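You operate a simulated robot arm through the tools that you are given. There is no shell and no other tool. Be economical: measure what you need, move in short steps, check, and stop when the job is done.

You are at the controls of a simulated robot arm. One attempt, no reset.

TASK
Clear the stop fault, set the bar dial to 30, restart the pump.
Fine: pump selector to off, stop button out, push reset, pump selector to run; leave the other controls.

It is judged by the outcome, as a careful person would: the job done as asked, and still so three seconds after it is handed in. It fails if anything else is knocked over, pushed out of place, dropped, spilled or broken.

THE ROBOT
A 7-joint arm with a two-finger parallel gripper, fixed in place. Base frame: the origin is at the foot of the arm, x ahead of it, y to its left, z up. Units: cm, degrees, N and s.
With the tool pointing down near the work surface it reaches from about 30 to 78 cm from the base axis. Its first joint turns from -166.0 to 166.0 degrees. Payload 3.91 kg.
Tool frame: the origin (TCP) lies between the finger pads and is the grasp point; the fingertips stand 3 cm ahead of it; z points along the fingers, y is the line along which they close. The gripper opens to 11 cm. The fingers are 2 cm wide and 1 cm thick; the gripper's body (4.8 by 11.2 cm) begins 5.5 cm behind the TCP.
Orientation is that of the tool frame in the base frame, as a unit quaternion [x, y, z, w]. With the fingers straight down and closing along the base's y, the tool's x points along the base's -x, its y along +y and its z along -z.

THE INTERFACE
- The arm moves only by the tool arm_command. Its argument "series" is text: rows parted by semicolons, each of 6 numbers parted by spaces: the shift along the base's x, y, z in cm, then the turn, a rotation vector about the base's x, y, z in degrees. In form: x y z wx wy wz; .... A call has 1 to 10 rows; each row shifts and turns the commanded pose from where the row before left it. "grip" is the opening, from 0 (shut) to 1 (fully open), set as the call begins (left out, the last holds). Rows are played at 5 a second. More than 5 cm and 8.6 degrees between two rows, or a gripper value outside its range, and nothing of the call is played. A pose out of reach is approached as far as the arm can. The call stops where the force on the tool passes 40 N (or 10 N more than at its start, if that is more) or the arm is blocked; 0.2 s more then pass. Each finger travels about 15.3 cm/s and halts on what it meets, pressing with about 22 N; the grip force reading is that of the motor and also rises with nothing between the fingers. The clock runs only during rows and for 0.2 s after the last one: add rows that do not move to give the fingers time. The reply holds the time, the measured pose of the TCP, the force on the tool along the base axes, the opening and the grip force, in the units named above and with some noise, and new pictures: "show" is both (left out), scene, wrist or none.
- Cameras (640 x 400 px; columns grow to the right, rows downward): "scene" is fixed at [4.94, -50.15, 170.13]; the picture's right is [0.77, -0.64, 0.00], its down [-0.26, -0.31, -0.91] and it looks along [0.59, 0.70, -0.41] (base axes); focal length 348 px, centre (320, 200). "wrist" rides on the gripper at [7.7, 0.7, -11.4] in the tool frame; the picture's right is [-0.09, 1.00, 0.00], its down [-0.80, -0.07, -0.59] and it looks along [-0.59, -0.05, 0.80] (tool axes); focal length 270 px, centre (320, 200). There is no depth. A picture from a camera that has moved, and an enlarged one, comes with that camera's place and axes in the base frame and with its lens.
- lift_body(by): slides the trunk up (or, below 0, down) by that many cm; the arm rides with it, the base frame stays. It gives what a move gives, with no picture.
- zoom(camera, box): a new picture of the part [left, top, right, bottom] of that camera's present view, enlarged. No time passes.
- sign_off(): hands the job in; it is judged then, once.

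Work in short steps. Places have to be worked out from the pictures, the camera data and where the tool is seen: move nearer, look again, correct. Check each grasp and each placing, and mend what went wrong. You have 120 turns and 170 pictures in all, those below and enlarged ones among them. Open the gripper and draw the arm clear of the work before you hand the job in, unless the task says otherwise; then end with one line.

The tools are called after "Request:" as a command line: name --argument value ..., lists and objects as JSON in quotes. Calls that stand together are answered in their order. arm_command: Moves the arm, as the interface text tells. Its arguments: {"type":"object","properties":{"series":{"type":"string"},"grip":{"type":"number"},"show":{"type":"string","enum":["both","scene","wrist","none"]}},"required":["series"]} The other tools are called the same way: lift_body (by) slides the trunk up or down; zoom (camera, box) takes an enlarged picture of a part of a camera's view; sign_off () hands the job in.

At the start:

```text
clock: 0.0
position: [32.17, 22.14, 137.98]
orientation: [0.0, 1.0, 0.001, 0.001]
ft_force: [-0.5, 0.0, 0.3]
opening: 10.98
grip_force: 0.0
trunk travel left (down, up): [-57.5, 3.5]
```

scene: 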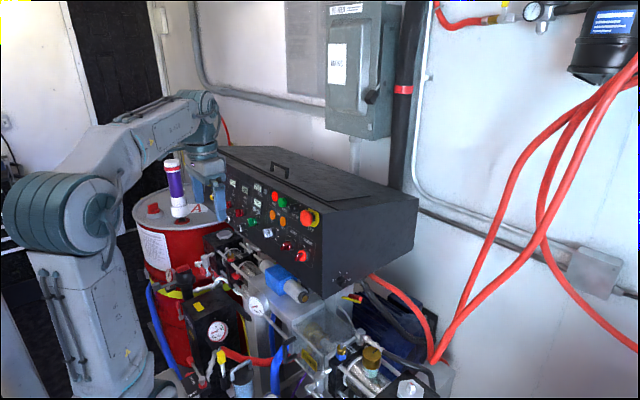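
wrist: 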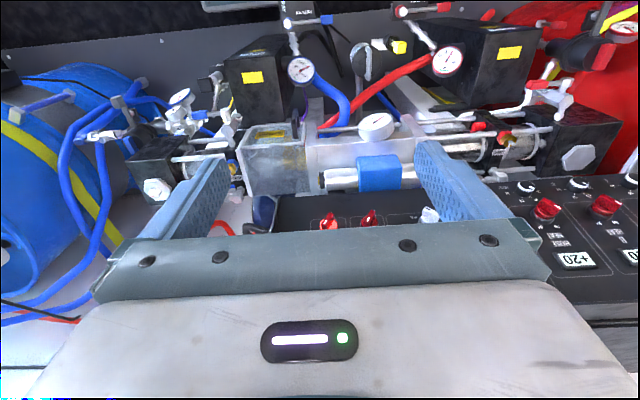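

The control panel is visible on the sloped box; I'll enlarge both views to read the controls.

Request:
zoom --camera "scene" --box '[210, 150, 340, 270]'

Request:
zoom --camera "wrist" --box '[440, 150, 640, 300]'

```text
3.33 times, centred on (275, 210) of scene
camera zoom: at [4.94, -50.15, 170.13], right [0.77, -0.64, 0.0], down [-0.26, -0.31, -0.91], along [0.59, 0.7, -0.41], focal length 1160 px, centre (470, 167)
```

zoom: 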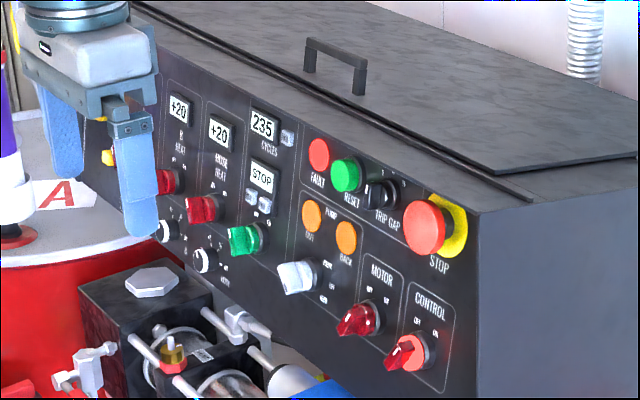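

```text
2.67 times, centred on (540, 225) of wrist
camera zoom: at [24.49, 22.9, 149.47], right [0.09, 1.0, 0.0], down [0.8, -0.07, 0.59], along [0.59, -0.05, -0.8], focal length 721 px, centre (-267, 133)
```

zoom: 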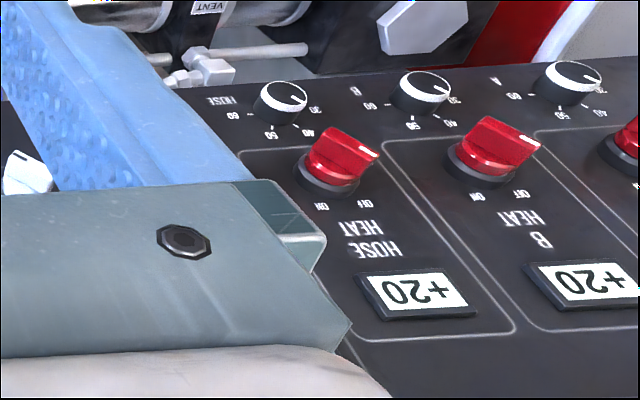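

I'll enlarge more tightly to read labels, and look at the knob low on the panel's right side.

Request:
zoom --camera "scene" --box '[260, 185, 324, 225]'

Request:
zoom --camera "scene" --box '[260, 220, 324, 260]'

Request:
zoom --camera "scene" --box '[300, 230, 396, 290]'

Request:
zoom --camera "scene" --box '[220, 180, 284, 220]'

```text
10.00 times, centred on (292, 205) of scene
camera zoom: at [4.94, -50.15, 170.13], right [0.77, -0.64, 0.0], down [-0.26, -0.31, -0.91], along [0.59, 0.7, -0.41], focal length 3480 px, centre (600, 150)
```

zoom: 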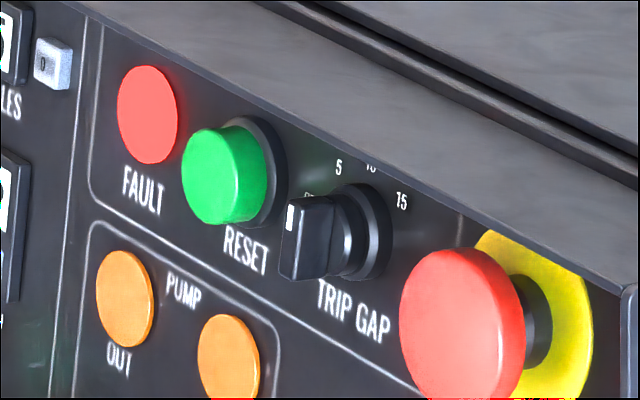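

```text
10.00 times, centred on (292, 240) of scene
camera zoom: at [4.94, -50.15, 170.13], right [0.77, -0.64, 0.0], down [-0.26, -0.31, -0.91], along [0.59, 0.7, -0.41], focal length 3480 px, centre (600, -200)
```

zoom: 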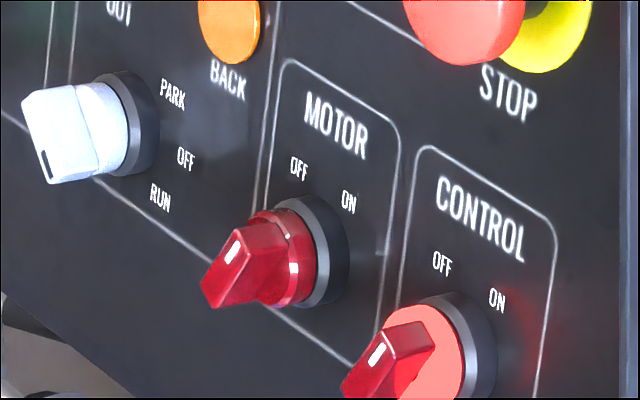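

```text
6.67 times, centred on (348, 260) of scene
camera zoom: at [4.94, -50.15, 170.13], right [0.77, -0.64, 0.0], down [-0.26, -0.31, -0.91], along [0.59, 0.7, -0.41], focal length 2320 px, centre (133, -200)
```

zoom: 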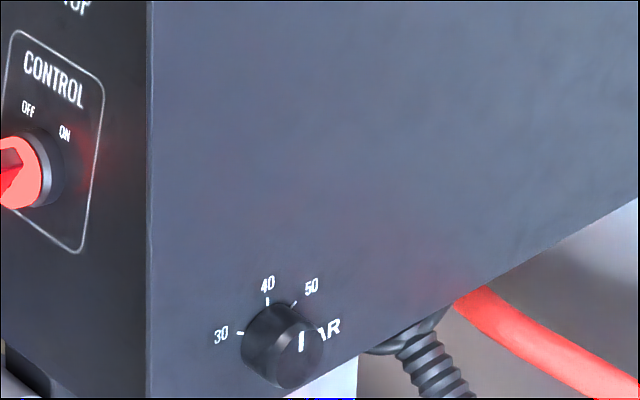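

```text
10.00 times, centred on (252, 200) of scene
camera zoom: at [4.94, -50.15, 170.13], right [0.77, -0.64, 0.0], down [-0.26, -0.31, -0.91], along [0.59, 0.7, -0.41], focal length 3480 px, centre (1000, 200)
```

zoom: 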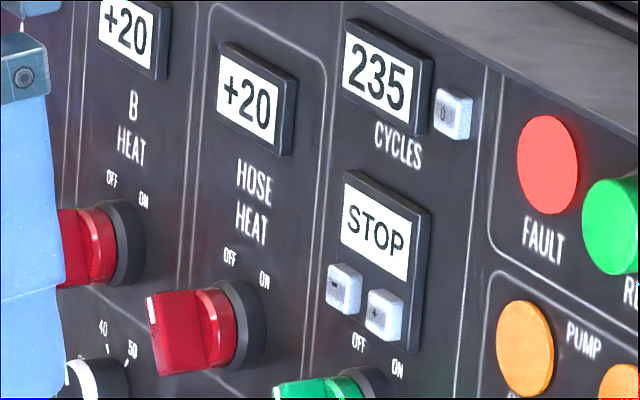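

Panel face works out near x≈60–63 leaning back ~12°, stop ≈(63,22,123), reset ≈(63,37,123), pump selector ≈(60.5,41,110.6), bar dial on the right side face ≈(67,14,102.5). I'll tilt the hand about 42° and shift to get a wrist view of the panel.

Request:
arm_command --series "1 2 -2 0 -8.4 0; 1 2 -2 0 -8.4 0; 1 2 -2 0 -8.4 0; 1 2 -2 0 -8.4 0; 1 0 -2 0 -8.4 0; 0 0 0 0 0 0" --show "both"

```text
clock: 1.4
position: [37.33, 30.27, 128.07]
orientation: [0.0, 0.933, 0.0, 0.359]
ft_force: [0.9, 0.3, 0.3]
opening: 11.01
grip_force: 0.0
trunk travel left (down, up): [-57.5, 3.5]
camera wrist: at [23.92, 30.95, 131.42], right [0.06, 1.0, 0.06], down [0.2, -0.07, 0.98], along [0.98, -0.05, -0.2], focal length 270 px, centre (320, 200)
```

scene: 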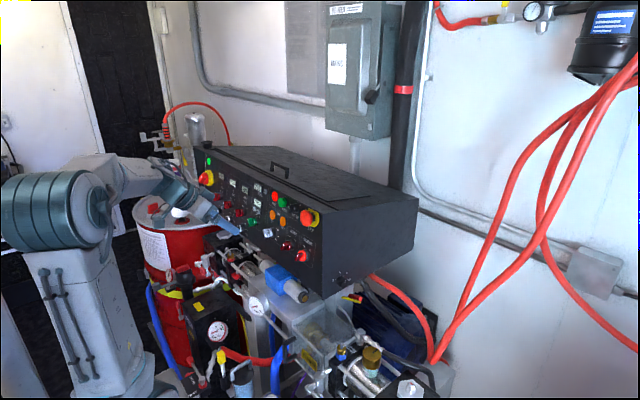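
wrist: 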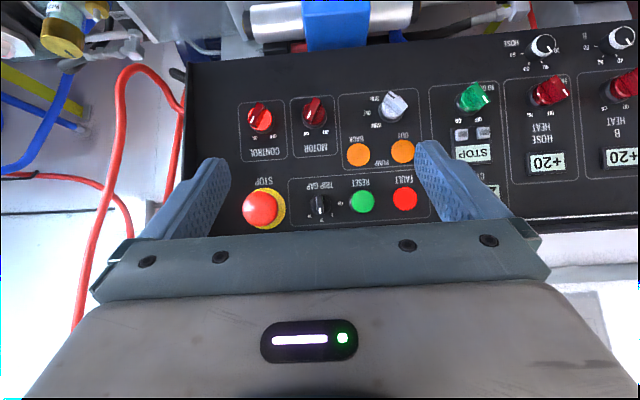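

Good view of the panel, and there's a second red/yellow button at the panel's left end. I'll enlarge all.

Request:
zoom --camera "wrist" --box '[230, 80, 430, 230]'

Request:
zoom --camera "scene" --box '[190, 145, 254, 185]'

Request:
zoom --camera "wrist" --box '[330, 80, 410, 130]'

Request:
zoom --camera "scene" --box '[325, 262, 365, 287]'

```text
2.67 times, centred on (330, 155) of wrist
camera zoom: at [23.92, 30.95, 131.42], right [0.06, 1.0, 0.06], down [0.2, -0.07, 0.98], along [0.98, -0.05, -0.2], focal length 721 px, centre (293, 320)
```

zoom: 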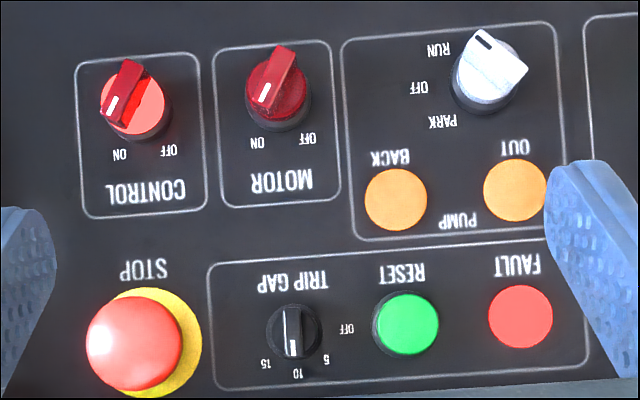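

```text
10.00 times, centred on (222, 165) of scene
camera zoom: at [4.94, -50.15, 170.13], right [0.77, -0.64, 0.0], down [-0.26, -0.31, -0.91], along [0.59, 0.7, -0.41], focal length 3480 px, centre (1300, 550)
```

zoom: 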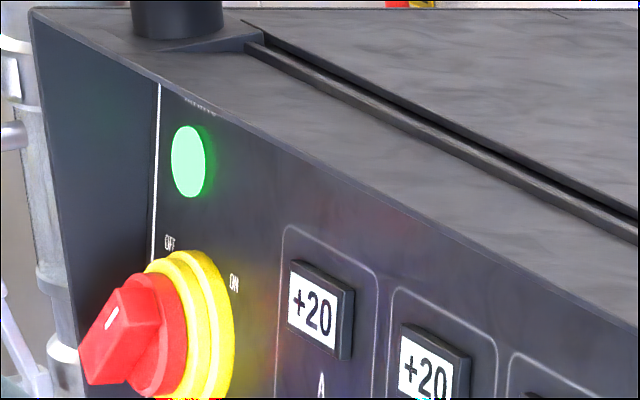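

```text
8.00 times, centred on (370, 105) of wrist
camera zoom: at [23.92, 30.95, 131.42], right [0.06, 1.0, 0.06], down [0.2, -0.07, 0.98], along [0.98, -0.05, -0.2], focal length 2162 px, centre (-80, 960)
```

zoom: 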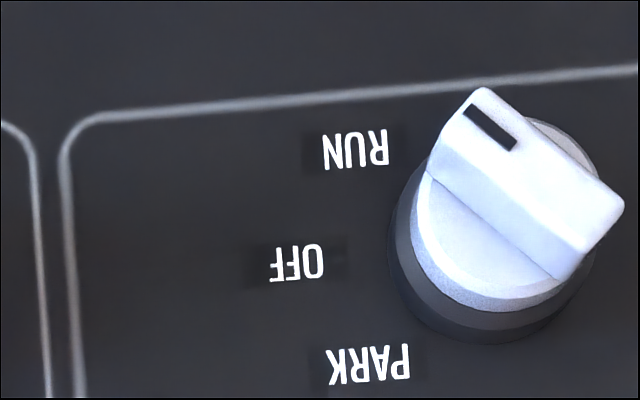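

```text
16.00 times, centred on (345, 274) of scene
camera zoom: at [4.94, -50.15, 170.13], right [0.77, -0.64, 0.0], down [-0.26, -0.31, -0.91], along [0.59, 0.7, -0.41], focal length 5567 px, centre (-80, -992)
```

zoom: 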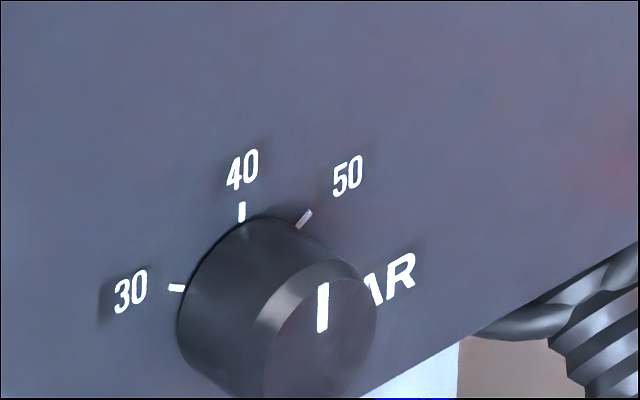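

The left one is a separate main ON/OFF switch, so STOP at right is the one. Pump selector points to RUN (lower right), OFF is horizontal right. I'll pitch the hand to face the panel, then roll so the fingers straddle the selector's handle.

Request:
arm_command --series "2.5 2 -1 0 -7.3 0; 2.5 2 -1 0 -7.3 0; 2.5 2 -2 0 -7.3 0; 1.5 2 -2 0 -7.3 0; 1.5 2 -2 0 -7.3 0; 0 0 0 0 0 0" --grip 0.4 --show "both"

Request:
arm_command --series "0 0 -1 -8.2 0 1.6; 0 0 -1 -8.2 0 1.6; 0 0 -1 -8.2 0 1.6; 1 0 -1 -8.2 0 1.6; 1 0 -1 -8.2 0 1.6; 0 0 -1 -8.2 0 1.6; 0 0 0 0 0 0" --show "both"

```text
clock: 2.8
position: [47.75, 40.24, 119.98]
orientation: [0.001, 0.774, 0.0, 0.633]
ft_force: [0.0, 0.2, -0.1]
opening: 4.41
grip_force: 0.1
trunk travel left (down, up): [-57.5, 3.5]
camera wrist: at [34.95, 40.86, 114.7], right [0.02, 1.0, 0.09], down [-0.42, -0.07, 0.9], along [0.91, -0.05, 0.42], focal length 270 px, centre (320, 200)
```

scene: 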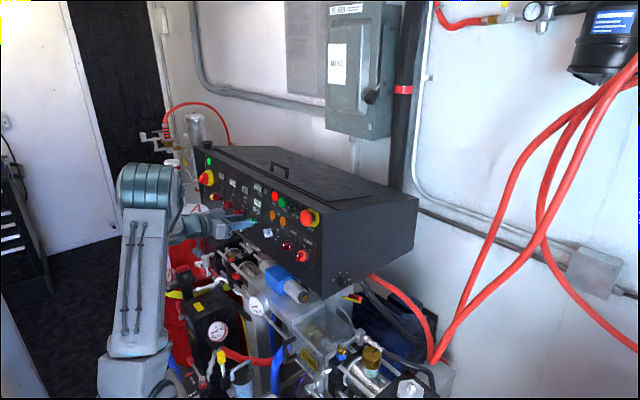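
wrist: 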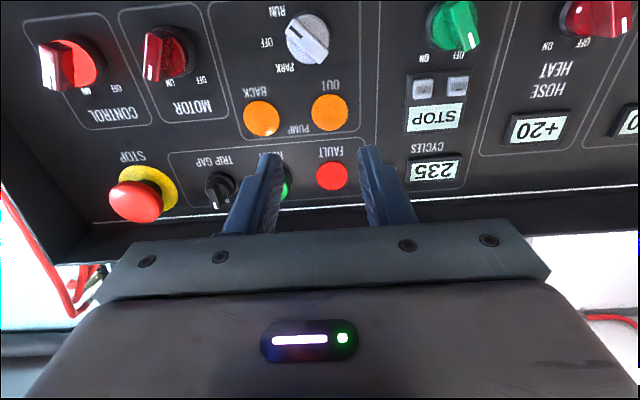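

```text
clock: 4.4
position: [49.65, 40.28, 113.86]
orientation: [-0.326, 0.701, -0.271, 0.573]
ft_force: [0.2, 0.0, 0.1]
opening: 4.4
grip_force: 0.0
trunk travel left (down, up): [-57.5, 3.5]
camera wrist: at [37.27, 34.82, 110.93], right [-0.14, 0.7, -0.7], down [-0.47, 0.57, 0.67], along [0.87, 0.42, 0.25], focal length 270 px, centre (320, 200)
```

scene: 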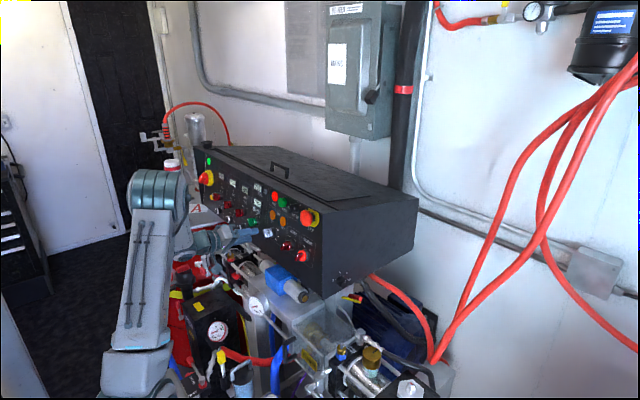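
wrist: 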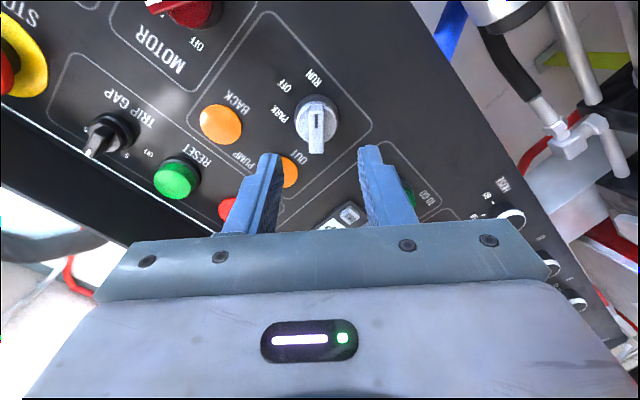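

Handle appears vertical in the wrist picture, so the fingers are aligned across it; centre ≈(59.3,39.9,112.1). I'll advance ~4.7 cm along the tool axis with a small y correction.

Request:
arm_command --series "1.6 -0.2 -0.3 0 0 0; 1.5 -0.1 -0.3 0 0 0; 1.5 0 -0.3 0 0 0; 0 0 0 0 0 0" --show "wrist"

Request:
zoom --camera "wrist" --box '[220, 60, 440, 225]'

Request:
zoom --camera "scene" --box '[220, 200, 300, 250]'

```text
clock: 5.4
position: [54.2, 39.93, 112.95]
orientation: [-0.326, 0.701, -0.27, 0.573]
ft_force: [-0.5, -0.8, 0.2]
opening: 4.41
grip_force: 0.0
trunk travel left (down, up): [-57.5, 3.5]
camera wrist: at [41.92, 34.51, 110.0], right [-0.14, 0.71, -0.7], down [-0.47, 0.57, 0.67], along [0.87, 0.42, 0.25], focal length 270 px, centre (320, 200)
```

wrist: 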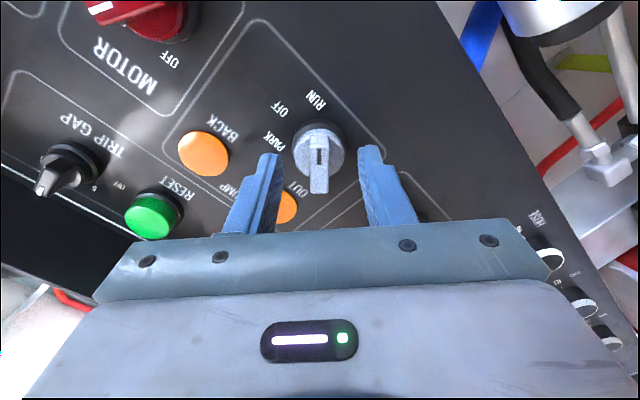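

```text
2.42 times, centred on (330, 142) of wrist
camera zoom: at [41.92, 34.51, 110.0], right [-0.14, 0.71, -0.7], down [-0.47, 0.57, 0.67], along [0.87, 0.42, 0.25], focal length 655 px, centre (296, 339)
```

zoom: 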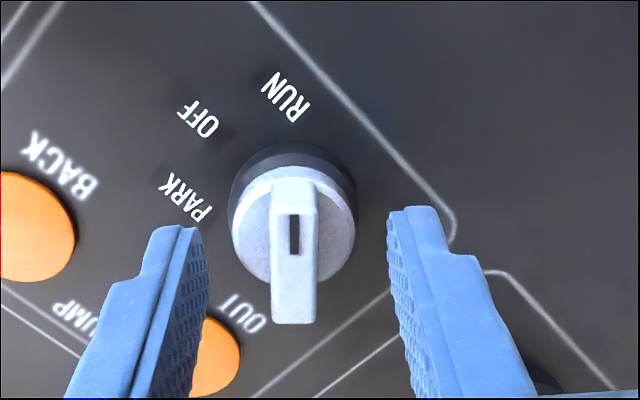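

```text
8.00 times, centred on (260, 225) of scene
camera zoom: at [4.94, -50.15, 170.13], right [0.77, -0.64, 0.0], down [-0.26, -0.31, -0.91], along [0.59, 0.7, -0.41], focal length 2784 px, centre (800, 0)
```

zoom: 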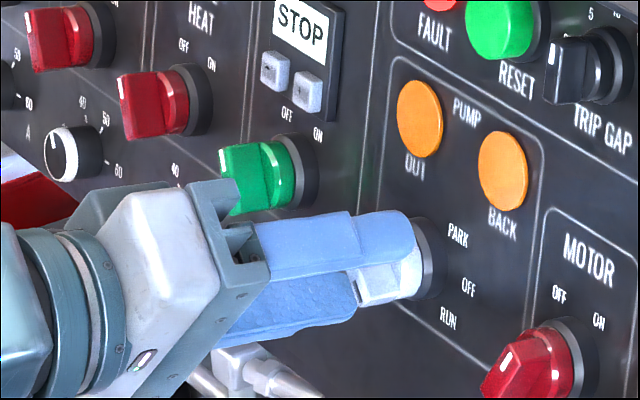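

Fingers straddle the handle centrally and tips reach alongside it. Closing now.

Request:
arm_command --series "0 0 0 0 0 0; 0 0 0 0 0 0; 0 0 0 0 0 0" --grip 0.0 --show "wrist"

```text
clock: 6.2
position: [54.16, 39.89, 113.09]
orientation: [-0.326, 0.701, -0.271, 0.573]
ft_force: [2.3, 0.0, 0.6]
opening: 1.09
grip_force: 44.8
trunk travel left (down, up): [-57.5, 3.5]
camera wrist: at [41.93, 34.49, 110.01], right [-0.13, 0.71, -0.7], down [-0.47, 0.57, 0.67], along [0.87, 0.42, 0.25], focal length 270 px, centre (320, 200)
```

wrist: 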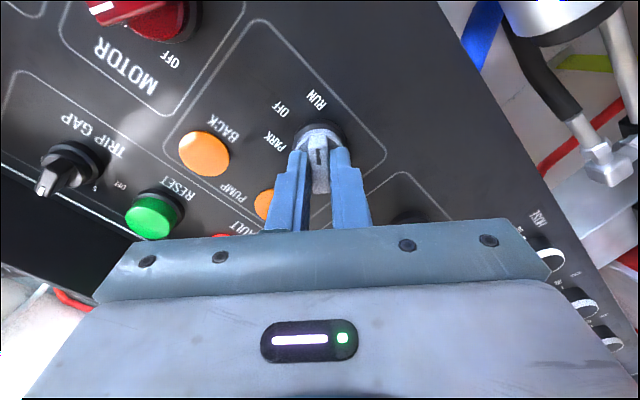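

Handle is gripped (1.09 cm). Rolling 40° counter-clockwise toward OFF.

Request:
arm_command --series "0 0 0 -7.84 0 1.6; 0 0 0 -7.84 0 1.6; 0 0 0 -7.84 0 1.6; 0 0 0 -7.84 0 1.6; 0 0 0 -7.84 0 1.6; 0 0 0 0 0 0" --show "both"

Request:
zoom --camera "wrist" --box '[220, 60, 440, 225]'

Request:
zoom --camera "scene" --box '[220, 200, 300, 250]'

```text
clock: 7.6
position: [54.22, 39.9, 112.98]
orientation: [0.547, -0.545, 0.451, -0.447]
ft_force: [-1.3, 0.1, -2.4]
opening: 1.12
grip_force: 44.9
trunk travel left (down, up): [-57.5, 3.5]
camera wrist: at [42.88, 32.21, 114.66], right [-0.19, 0.08, -0.98], down [-0.57, 0.8, 0.18], along [0.8, 0.59, -0.11], focal length 270 px, centre (320, 200)
```

scene: 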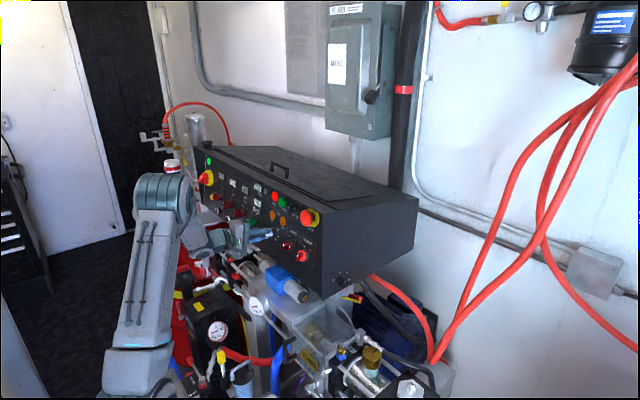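
wrist: 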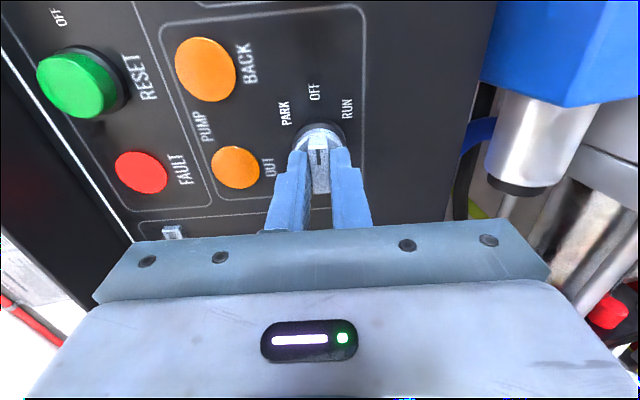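

```text
2.42 times, centred on (330, 142) of wrist
camera zoom: at [42.88, 32.21, 114.66], right [-0.19, 0.08, -0.98], down [-0.57, 0.8, 0.18], along [0.8, 0.59, -0.11], focal length 655 px, centre (296, 339)
```

zoom: 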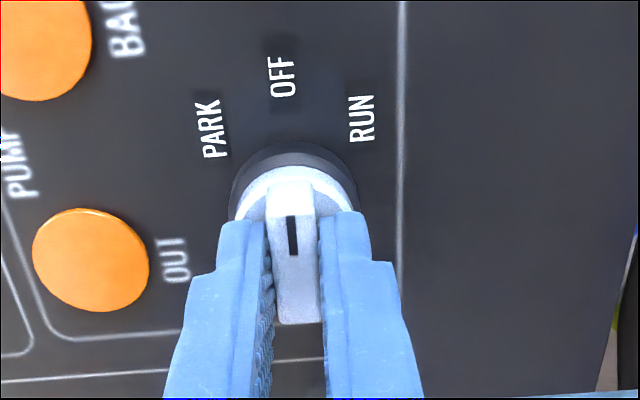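

```text
8.00 times, centred on (260, 225) of scene
camera zoom: at [4.94, -50.15, 170.13], right [0.77, -0.64, 0.0], down [-0.26, -0.31, -0.91], along [0.59, 0.7, -0.41], focal length 2784 px, centre (800, 0)
```

zoom: 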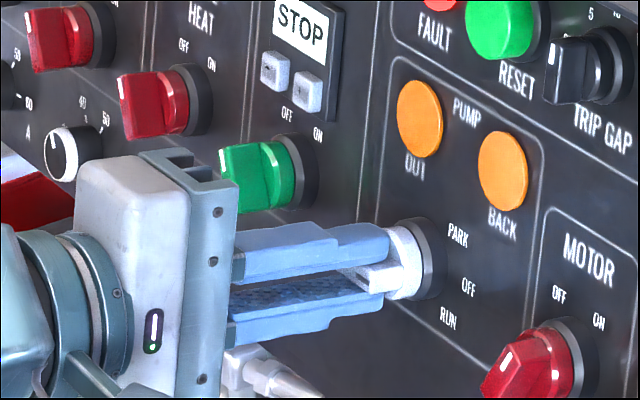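

Handle now points at OFF. I'll release and back straight out, then check it stays.

Request:
arm_command --series "0 0 0 0 0 0; 0 0 0 0 0 0; -2 0 0.4 0 0 0; -3 0 0.6 0 0 0; -3 0 0.6 0 0 0; 0 0 0 0 0 0" --grip 0.45 --show "wrist"

Request:
zoom --camera "wrist" --box '[220, 60, 440, 225]'

```text
clock: 9.0
position: [46.28, 39.8, 114.66]
orientation: [0.546, -0.546, 0.45, -0.448]
ft_force: [0.4, 0.4, -0.3]
opening: 4.96
grip_force: 0.0
trunk travel left (down, up): [-57.5, 3.5]
camera wrist: at [34.93, 32.17, 116.31], right [-0.19, 0.09, -0.98], down [-0.57, 0.8, 0.18], along [0.8, 0.59, -0.11], focal length 270 px, centre (320, 200)
```

wrist: 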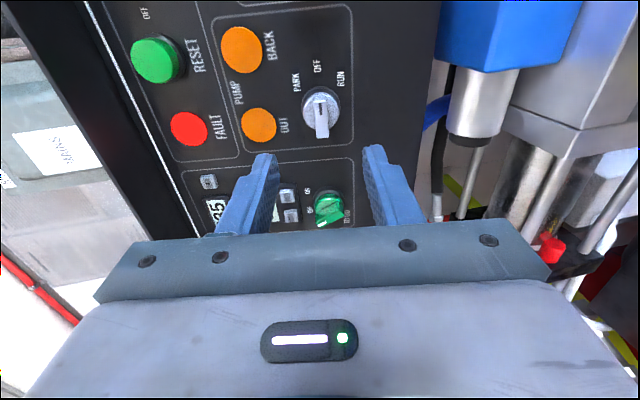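

```text
2.42 times, centred on (330, 142) of wrist
camera zoom: at [34.93, 32.17, 116.31], right [-0.19, 0.09, -0.98], down [-0.57, 0.8, 0.18], along [0.8, 0.59, -0.11], focal length 655 px, centre (296, 339)
```

zoom: 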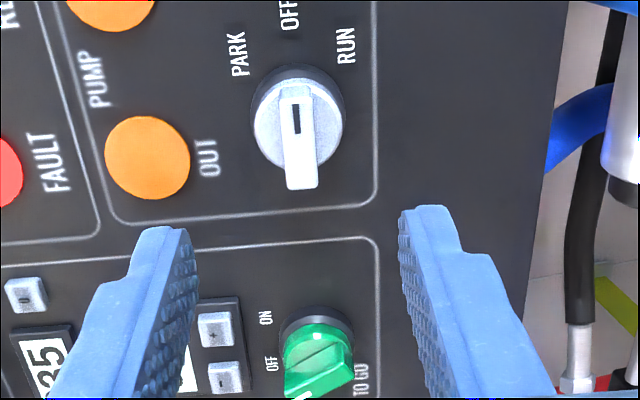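

Selector is at OFF and holds. Now to the STOP button: moving to a staging pose in front of it, rolling back 50°, opening 7 cm.

Request:
arm_command --series "0 -3 2.5 8 0 -1.6; 0 -3.2 2.5 8 0 -1.6; 0 -3.2 2.5 8 0 -1.6; 0 -3.2 2 8 0 -1.6; 1 -3.2 1.2 8 0 -1.6; 1 -3.2 1 8 0 -1.6; 0 0 0 0 0 0" --grip 0.65 --show "wrist"

Request:
zoom --camera "wrist" --box '[220, 60, 440, 225]'

Request:
zoom --camera "scene" --box '[256, 185, 336, 235]'

```text
clock: 10.6
position: [48.26, 20.92, 126.44]
orientation: [-0.269, 0.725, -0.224, 0.593]
ft_force: [0.8, 0.5, 0.2]
opening: 7.15
grip_force: 0.0
trunk travel left (down, up): [-57.5, 3.5]
camera wrist: at [35.8, 16.43, 122.65], right [-0.11, 0.81, -0.58], down [-0.45, 0.48, 0.75], along [0.88, 0.35, 0.31], focal length 270 px, centre (320, 200)
```

wrist: 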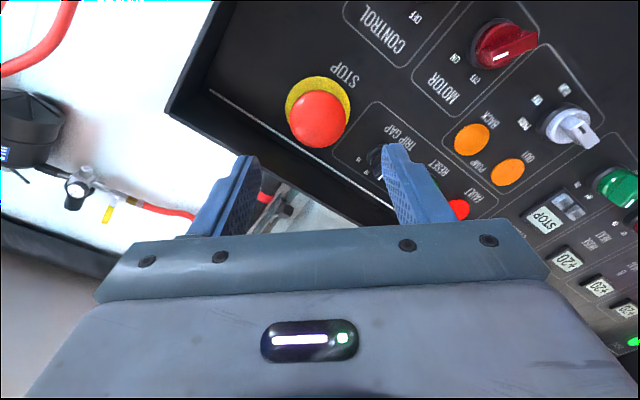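

```text
2.42 times, centred on (330, 142) of wrist
camera zoom: at [35.8, 16.43, 122.65], right [-0.11, 0.81, -0.58], down [-0.45, 0.48, 0.75], along [0.88, 0.35, 0.31], focal length 655 px, centre (296, 339)
```

zoom: 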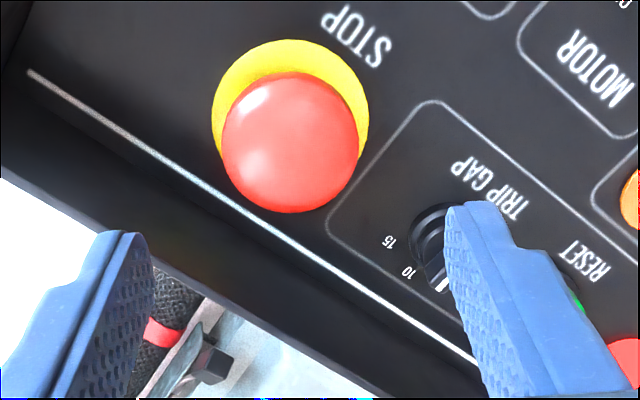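

```text
8.00 times, centred on (296, 210) of scene
camera zoom: at [4.94, -50.15, 170.13], right [0.77, -0.64, 0.0], down [-0.26, -0.31, -0.91], along [0.59, 0.7, -0.41], focal length 2784 px, centre (512, 120)
```

zoom: 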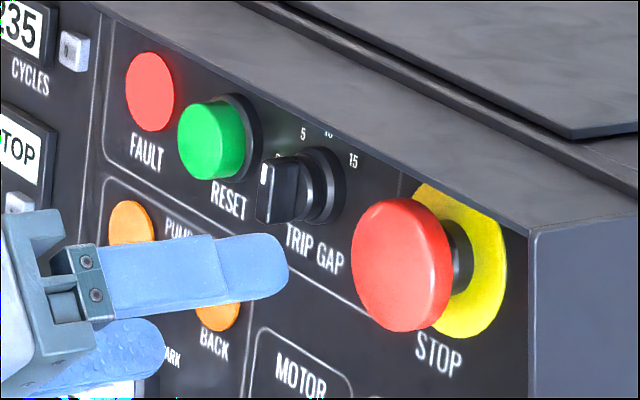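

Cap centre ≈(59.5,21.2,124.5), diameter ~5 cm. Advancing with fingers straddling it, tips stopping ~1.3 cm past its front.

Request:
arm_command --series "2.5 0.25 -0.3 0 0 0; 2.5 0 -0.45 0 0 0; 2.3 0 -0.45 0 0 0; 2 0 -0.4 0 0 0; 0 0 0 0 0 0" --show "wrist"

Request:
zoom --camera "scene" --box '[256, 185, 336, 235]'

```text
clock: 11.8
position: [57.73, 21.05, 124.75]
orientation: [-0.271, 0.724, -0.224, 0.593]
ft_force: [0.1, 0.6, -0.4]
opening: 7.13
grip_force: 0.1
trunk travel left (down, up): [-57.5, 3.5]
camera wrist: at [45.12, 16.56, 120.93], right [-0.11, 0.81, -0.58], down [-0.45, 0.48, 0.75], along [0.88, 0.35, 0.31], focal length 270 px, centre (320, 200)
```

wrist: 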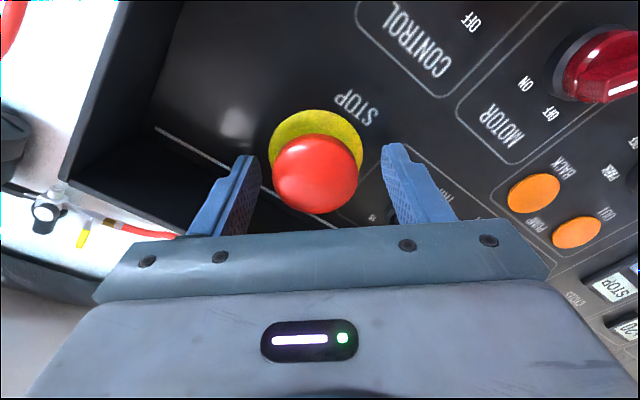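

```text
8.00 times, centred on (296, 210) of scene
camera zoom: at [4.94, -50.15, 170.13], right [0.77, -0.64, 0.0], down [-0.26, -0.31, -0.91], along [0.59, 0.7, -0.41], focal length 2784 px, centre (512, 120)
```

zoom: 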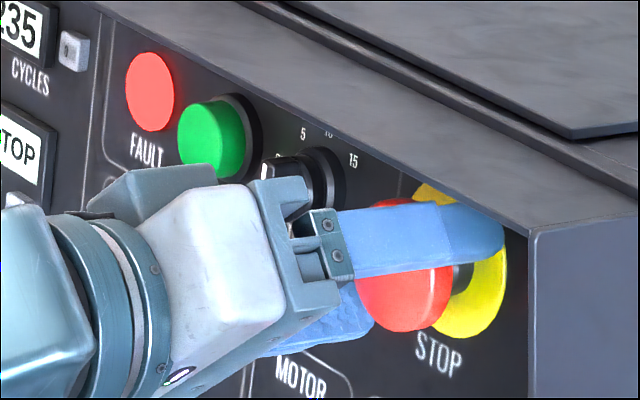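

Fingers straddle the cap and are clear of the TRIP GAP knob and the rim. Closing on the cap.

Request:
arm_command --series "0 0 0 0 0 0; 0 0 0 0 0 0; 0 0 0 0 0 0" --grip 0.0 --show "wrist"

```text
clock: 12.6
position: [57.63, 20.82, 124.95]
orientation: [-0.27, 0.724, -0.224, 0.594]
ft_force: [2.0, -4.2, 12.3]
opening: 4.57
grip_force: 45.2
trunk travel left (down, up): [-57.5, 3.5]
camera wrist: at [45.12, 16.4, 121.05], right [-0.11, 0.81, -0.58], down [-0.46, 0.48, 0.75], along [0.88, 0.34, 0.32], focal length 270 px, centre (320, 200)
```

wrist: 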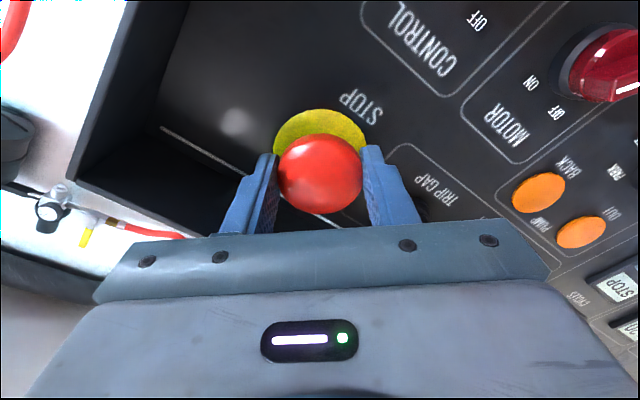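

Gripped (4.57 cm) with slight side load; I'll ease that and twist clockwise 40°.

Request:
arm_command --series "0 -0.2 0.3 0 0 0; 0 0 0 7.84 0 -1.6; 0 0 0 7.84 0 -1.6; 0 0 0 7.84 0 -1.6; 0 0 0 7.84 0 -1.6; 0 0 0 7.84 0 -1.6; 0 0 0 0 0 0" --show "wrist"

Request:
zoom --camera "scene" --box '[256, 185, 336, 235]'

```text
clock: 14.2
position: [57.68, 21.09, 124.98]
orientation: [-0.006, 0.774, -0.007, 0.633]
ft_force: [-1.2, 0.7, -1.6]
opening: 4.65
grip_force: 44.9
trunk travel left (down, up): [-57.5, 3.5]
camera wrist: at [44.83, 21.61, 119.84], right [0.02, 1.0, 0.07], down [-0.42, -0.05, 0.91], along [0.91, -0.04, 0.42], focal length 270 px, centre (320, 200)
```

wrist: 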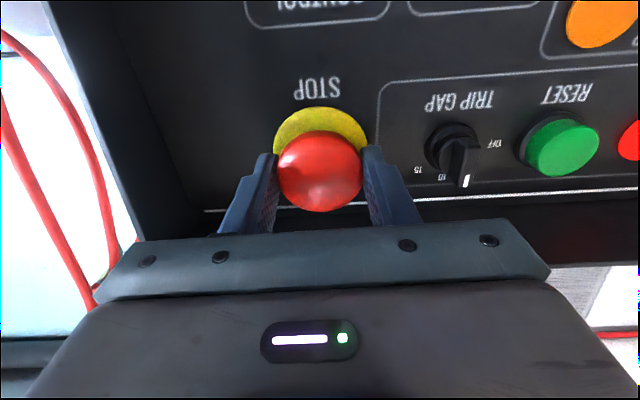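

```text
8.00 times, centred on (296, 210) of scene
camera zoom: at [4.94, -50.15, 170.13], right [0.77, -0.64, 0.0], down [-0.26, -0.31, -0.91], along [0.59, 0.7, -0.41], focal length 2784 px, centre (512, 120)
```

zoom: 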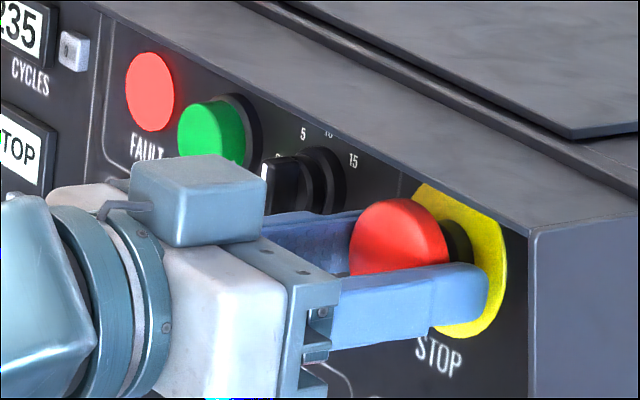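

Twist completed without resistance. Now I'll pull gently 0.8 cm outward to see whether the cap comes out.

Request:
arm_command --series "-0.2 0 0.04 0 0 0; -0.3 0 0.06 0 0 0; -0.3 0 0.06 0 0 0; 0 0 0 0 0 0" --show "wrist"

Request:
zoom --camera "scene" --box '[256, 185, 336, 235]'

```text
clock: 15.2
position: [56.75, 21.02, 125.23]
orientation: [-0.006, 0.774, -0.009, 0.633]
ft_force: [0.4, 2.6, -2.0]
opening: 4.65
grip_force: 45.1
trunk travel left (down, up): [-57.5, 3.5]
camera wrist: at [43.99, 21.59, 119.98], right [0.02, 1.0, 0.06], down [-0.42, -0.05, 0.9], along [0.91, -0.04, 0.42], focal length 270 px, centre (320, 200)
```

wrist: 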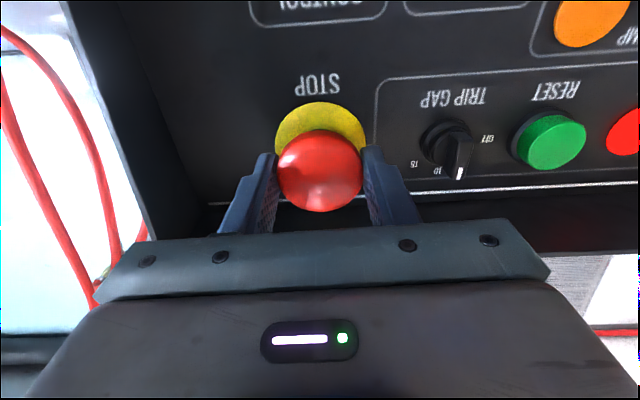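

```text
8.00 times, centred on (296, 210) of scene
camera zoom: at [4.94, -50.15, 170.13], right [0.77, -0.64, 0.0], down [-0.26, -0.31, -0.91], along [0.59, 0.7, -0.41], focal length 2784 px, centre (512, 120)
```

zoom: 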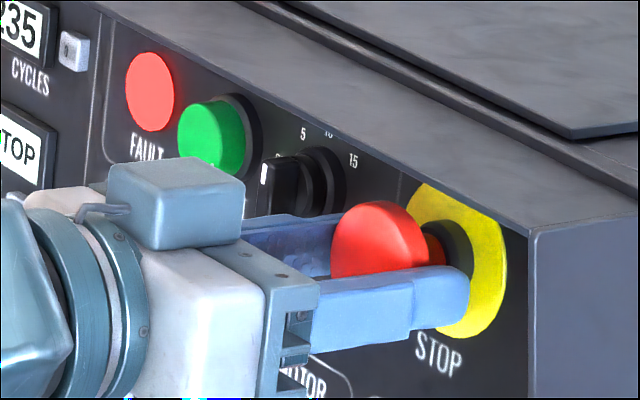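

The cap came out ~0.9 cm with almost no force, showing more stem. I'll release, back off and check it stays out.

Request:
arm_command --series "0 0 0 0 0 0; 0 0 0 0 0 0; -2 0 0.4 0 0 0; -3 0 0.6 0 0 0; -3 0 0.6 0 0 0; 0 0 0 0 0 0" --grip 0.65 --show "wrist"

Request:
zoom --camera "scene" --box '[256, 185, 336, 235]'

```text
clock: 16.6
position: [48.87, 21.08, 126.69]
orientation: [-0.007, 0.775, -0.008, 0.632]
ft_force: [0.2, -0.4, -0.1]
opening: 7.12
grip_force: 0.1
trunk travel left (down, up): [-57.5, 3.5]
camera wrist: at [36.07, 21.59, 121.53], right [0.02, 1.0, 0.06], down [-0.42, -0.05, 0.9], along [0.91, -0.04, 0.42], focal length 270 px, centre (320, 200)
```

wrist: 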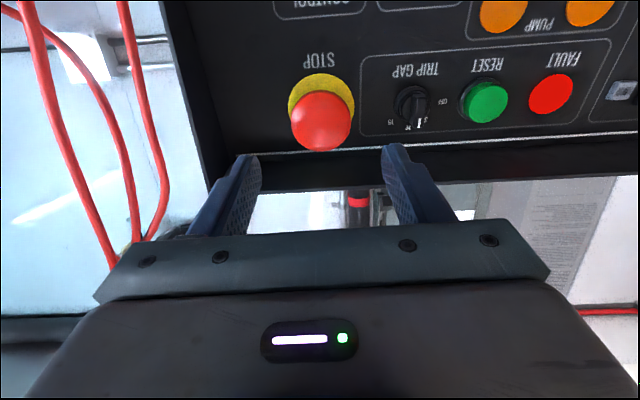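

```text
8.00 times, centred on (296, 210) of scene
camera zoom: at [4.94, -50.15, 170.13], right [0.77, -0.64, 0.0], down [-0.26, -0.31, -0.91], along [0.59, 0.7, -0.41], focal length 2784 px, centre (512, 120)
```

zoom: 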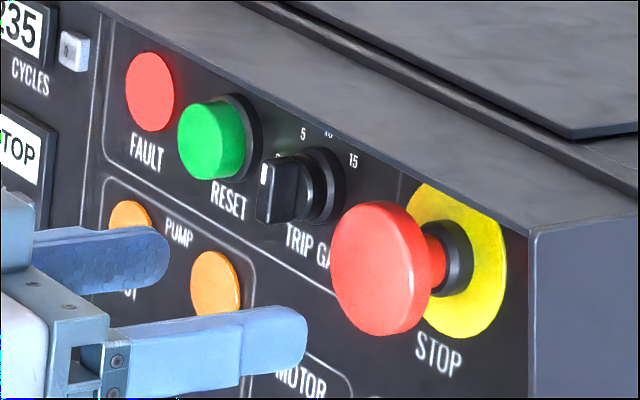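

STOP is out and stays. Next RESET, face ≈(60.7,34.9,124.2): close the fingers and stage in front of it.

Request:
arm_command --series "0 4.6 0 0 0 0; 0 4.6 -0.3 0 0 0; 0 4.6 -0.2 0 0 0; 2.5 0 -0.3 0 0 0; 2.5 0 -0.3 0 0 0; 0 0 0 0 0 0" --grip 0.0 --show "wrist"

Request:
zoom --camera "scene" --box '[256, 180, 320, 220]'

```text
clock: 18.0
position: [53.68, 34.78, 125.83]
orientation: [-0.005, 0.774, -0.01, 0.633]
ft_force: [0.6, 0.1, 0.0]
opening: 0.0
grip_force: 21.6
trunk travel left (down, up): [-57.5, 3.5]
camera wrist: at [41.06, 35.34, 120.61], right [0.02, 1.0, 0.06], down [-0.42, -0.05, 0.9], along [0.91, -0.04, 0.42], focal length 270 px, centre (320, 200)
```

wrist: 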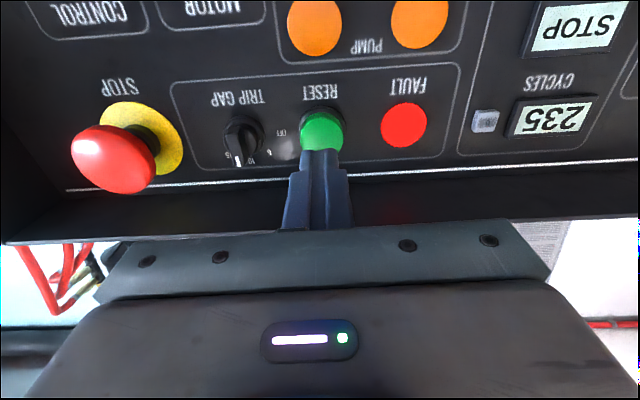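

```text
10.00 times, centred on (288, 200) of scene
camera zoom: at [4.94, -50.15, 170.13], right [0.77, -0.64, 0.0], down [-0.26, -0.31, -0.91], along [0.59, 0.7, -0.41], focal length 3480 px, centre (640, 200)
```

zoom: 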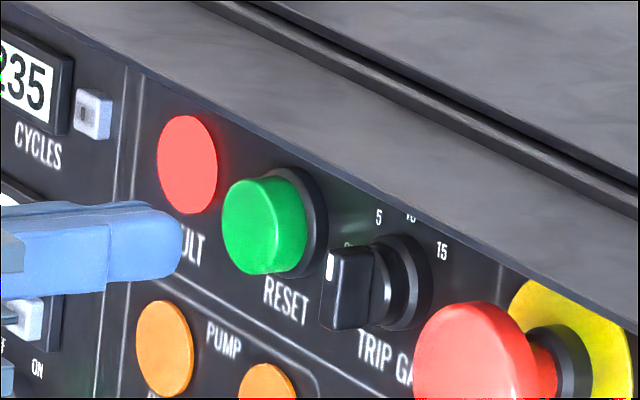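

Fingertips are lined up with RESET. Pressing forward in small steps, then retreating.

Request:
arm_command --series "1.5 0.05 -0.35 0 0 0; 1.5 0 -0.35 0 0 0; 0.6 0 -0.12 0 0 0; 0.4 0 -0.08 0 0 0; 0.4 0 -0.08 0 0 0; 0.3 0 -0.06 0 0 0; 0 0 0 0 0 0" --show "wrist"

Request:
zoom --camera "scene" --box '[230, 175, 326, 235]'

```text
clock: 19.6
position: [57.92, 34.81, 125.11]
orientation: [-0.008, 0.773, -0.007, 0.634]
ft_force: [-33.5, -5.9, -3.0]
opening: 0.0
grip_force: 22.3
trunk travel left (down, up): [-57.5, 3.5]
camera wrist: at [45.17, 35.43, 119.67], right [0.02, 1.0, 0.07], down [-0.42, -0.05, 0.9], along [0.91, -0.04, 0.42], focal length 270 px, centre (320, 200)
```

wrist: 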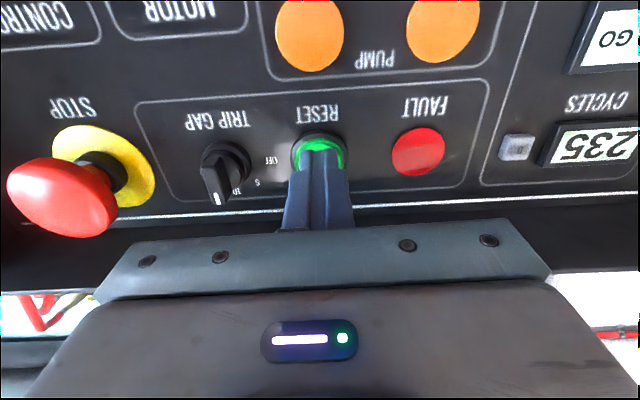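

```text
6.67 times, centred on (278, 205) of scene
camera zoom: at [4.94, -50.15, 170.13], right [0.77, -0.64, 0.0], down [-0.26, -0.31, -0.91], along [0.59, 0.7, -0.41], focal length 2320 px, centre (600, 167)
```

zoom: 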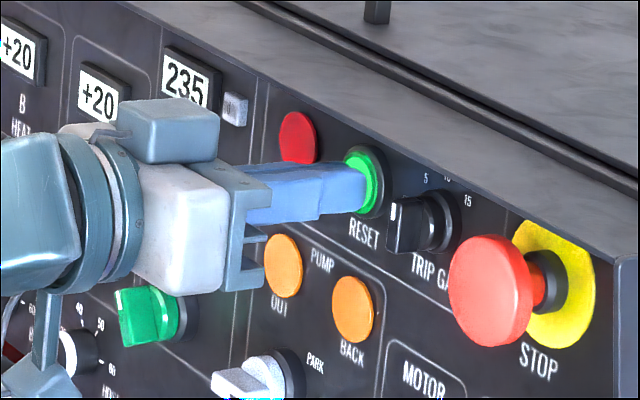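

The fault lamp went dark and the display left STOP, so the reset registered. Retreating, then moving to the -y side toward the bar dial (centre ≈(67.2,14,102.9); 30 is 60° left of 40).

Request:
arm_command --series "-3 0 0.6 0 0 0; -4 0 0.6 0 0 0; -4 -2 0.4 0 0 0; 0 -4.8 0 0 0 0; 0 -4.8 0 0 0 0; 0 -4.8 0 0 0 0; 0 -4.8 0 0 0 0; 0 -4.8 0 0 0 0; 0 -4.8 0 0 0 0; 0 -4.8 0 0 0 0" --show "both"

Request:
zoom --camera "scene" --box '[210, 165, 338, 245]'

```text
clock: 21.8
position: [47.97, -0.7, 126.75]
orientation: [-0.007, 0.775, -0.008, 0.632]
ft_force: [-0.4, -1.0, -0.2]
opening: 0.01
grip_force: 22.1
out of reach, approached as far as the arm can: row 9, 10
trunk travel left (down, up): [-57.5, 3.5]
camera wrist: at [35.21, -0.1, 121.53], right [0.02, 1.0, 0.07], down [-0.42, -0.05, 0.91], along [0.91, -0.04, 0.42], focal length 270 px, centre (320, 200)
```

scene: 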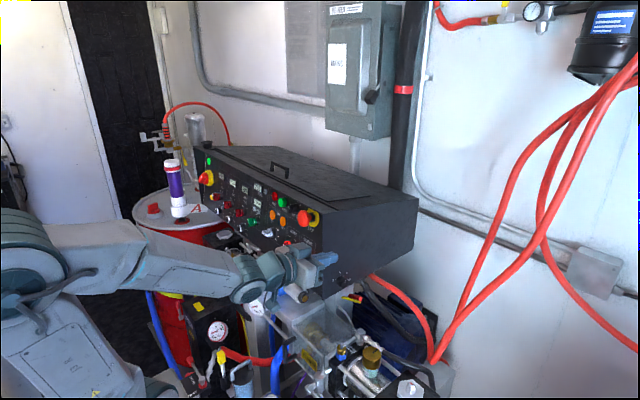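
wrist: 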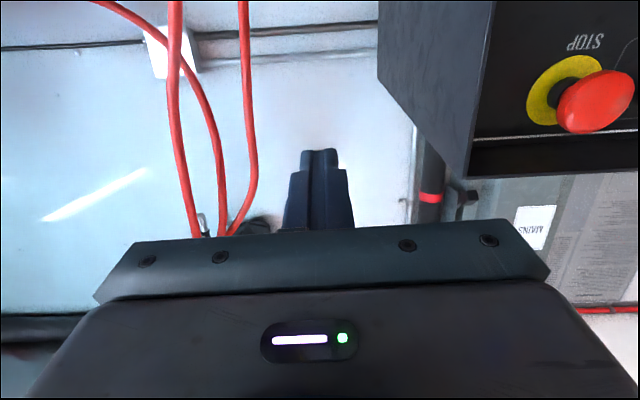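

```text
5.00 times, centred on (274, 205) of scene
camera zoom: at [4.94, -50.15, 170.13], right [0.77, -0.64, 0.0], down [-0.26, -0.31, -0.91], along [0.59, 0.7, -0.41], focal length 1740 px, centre (550, 175)
```

zoom: 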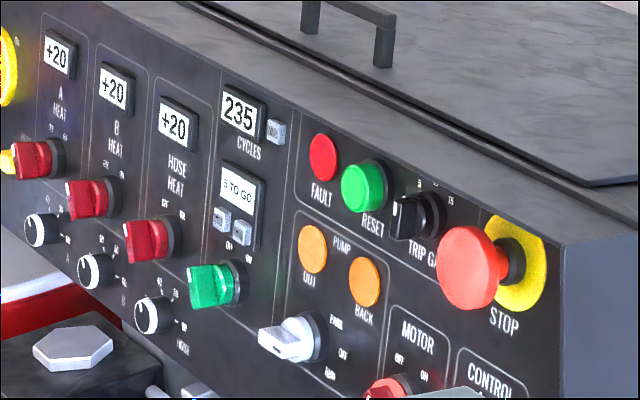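

RESET, STOP and selector states look right. Moving outward to get reach room, then yawing the hand toward +y.

Request:
arm_command --series "4 -2 -1 0 0 0; 4 -2 -1 0 0 0; 1 -2 -1 0 0 8.5; 1 -2 -1 0 0 8.5; 1 -1 -1 0 0 8.5; 1 -1 -1 0 0 8.5; 0 0 -1 0 0 8.5; 0 0 -1 0 0 8.5; 0 0 0 0 0 0" --show "both"

```text
clock: 23.8
position: [60.07, -10.81, 118.92]
orientation: [-0.34, 0.696, 0.264, 0.574]
ft_force: [1.1, -0.7, 0.3]
opening: 0.02
grip_force: 21.7
trunk travel left (down, up): [-57.5, 3.5]
camera wrist: at [51.56, -20.38, 113.65], right [-0.76, 0.64, 0.06], down [-0.23, -0.36, 0.9], along [0.6, 0.68, 0.42], focal length 270 px, centre (320, 200)
```

scene: 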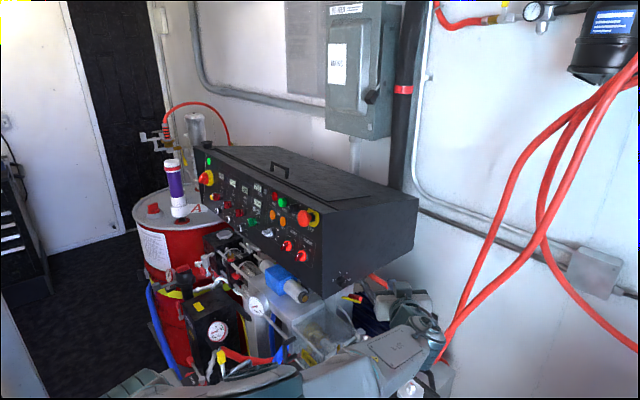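
wrist: 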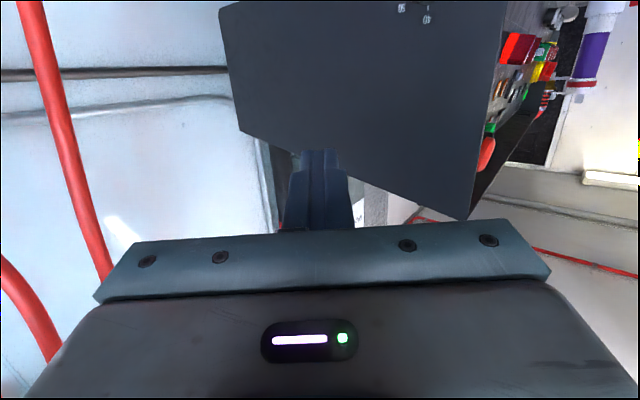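

The side face is in view. Because the dial's axis is along y, I can grip it with fingers closing along x and the hand pitched 30° down from behind, which keeps clear of the hoses and lower gear. Continuing the yaw and pitching.

Request:
arm_command --series "1 0 0 0 0 7.8; 1 0 0 0 0 7.8; 1 1 -1 0 0 7.8; 1 1 -1 0 0 7.8; 1 1 -1 0 0 7.8; 1 1 -1 -6.2 0 0; 1 1 -1 -6.2 0 0; 0 1 -1 -6.2 0 0; 0 0 0 0 0 0" --grip 0.5 --show "both"

```text
clock: 25.8
position: [67.15, -4.75, 112.67]
orientation: [0.618, -0.608, -0.348, -0.358]
ft_force: [1.0, 0.2, 0.7]
opening: 5.51
grip_force: 0.1
trunk travel left (down, up): [-57.5, 3.5]
camera wrist: at [66.55, -18.53, 111.84], right [-1.0, 0.04, 0.06], down [0.05, -0.11, 0.99], along [0.04, 0.99, 0.11], focal length 270 px, centre (320, 200)
```

scene: 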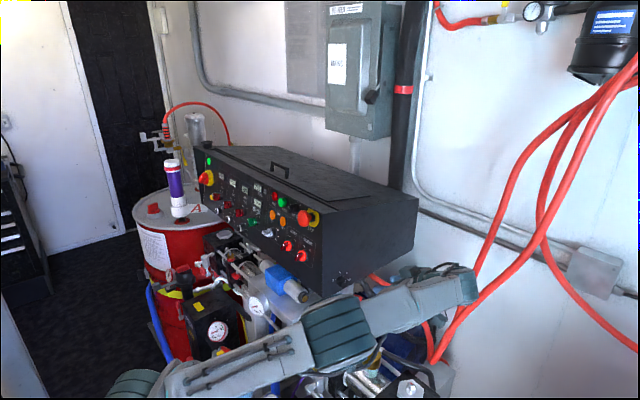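
wrist: 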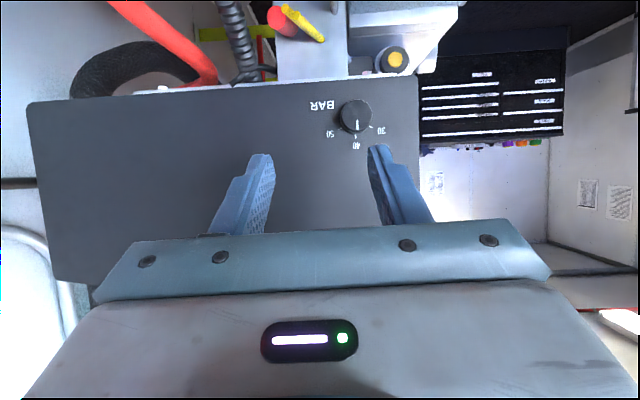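

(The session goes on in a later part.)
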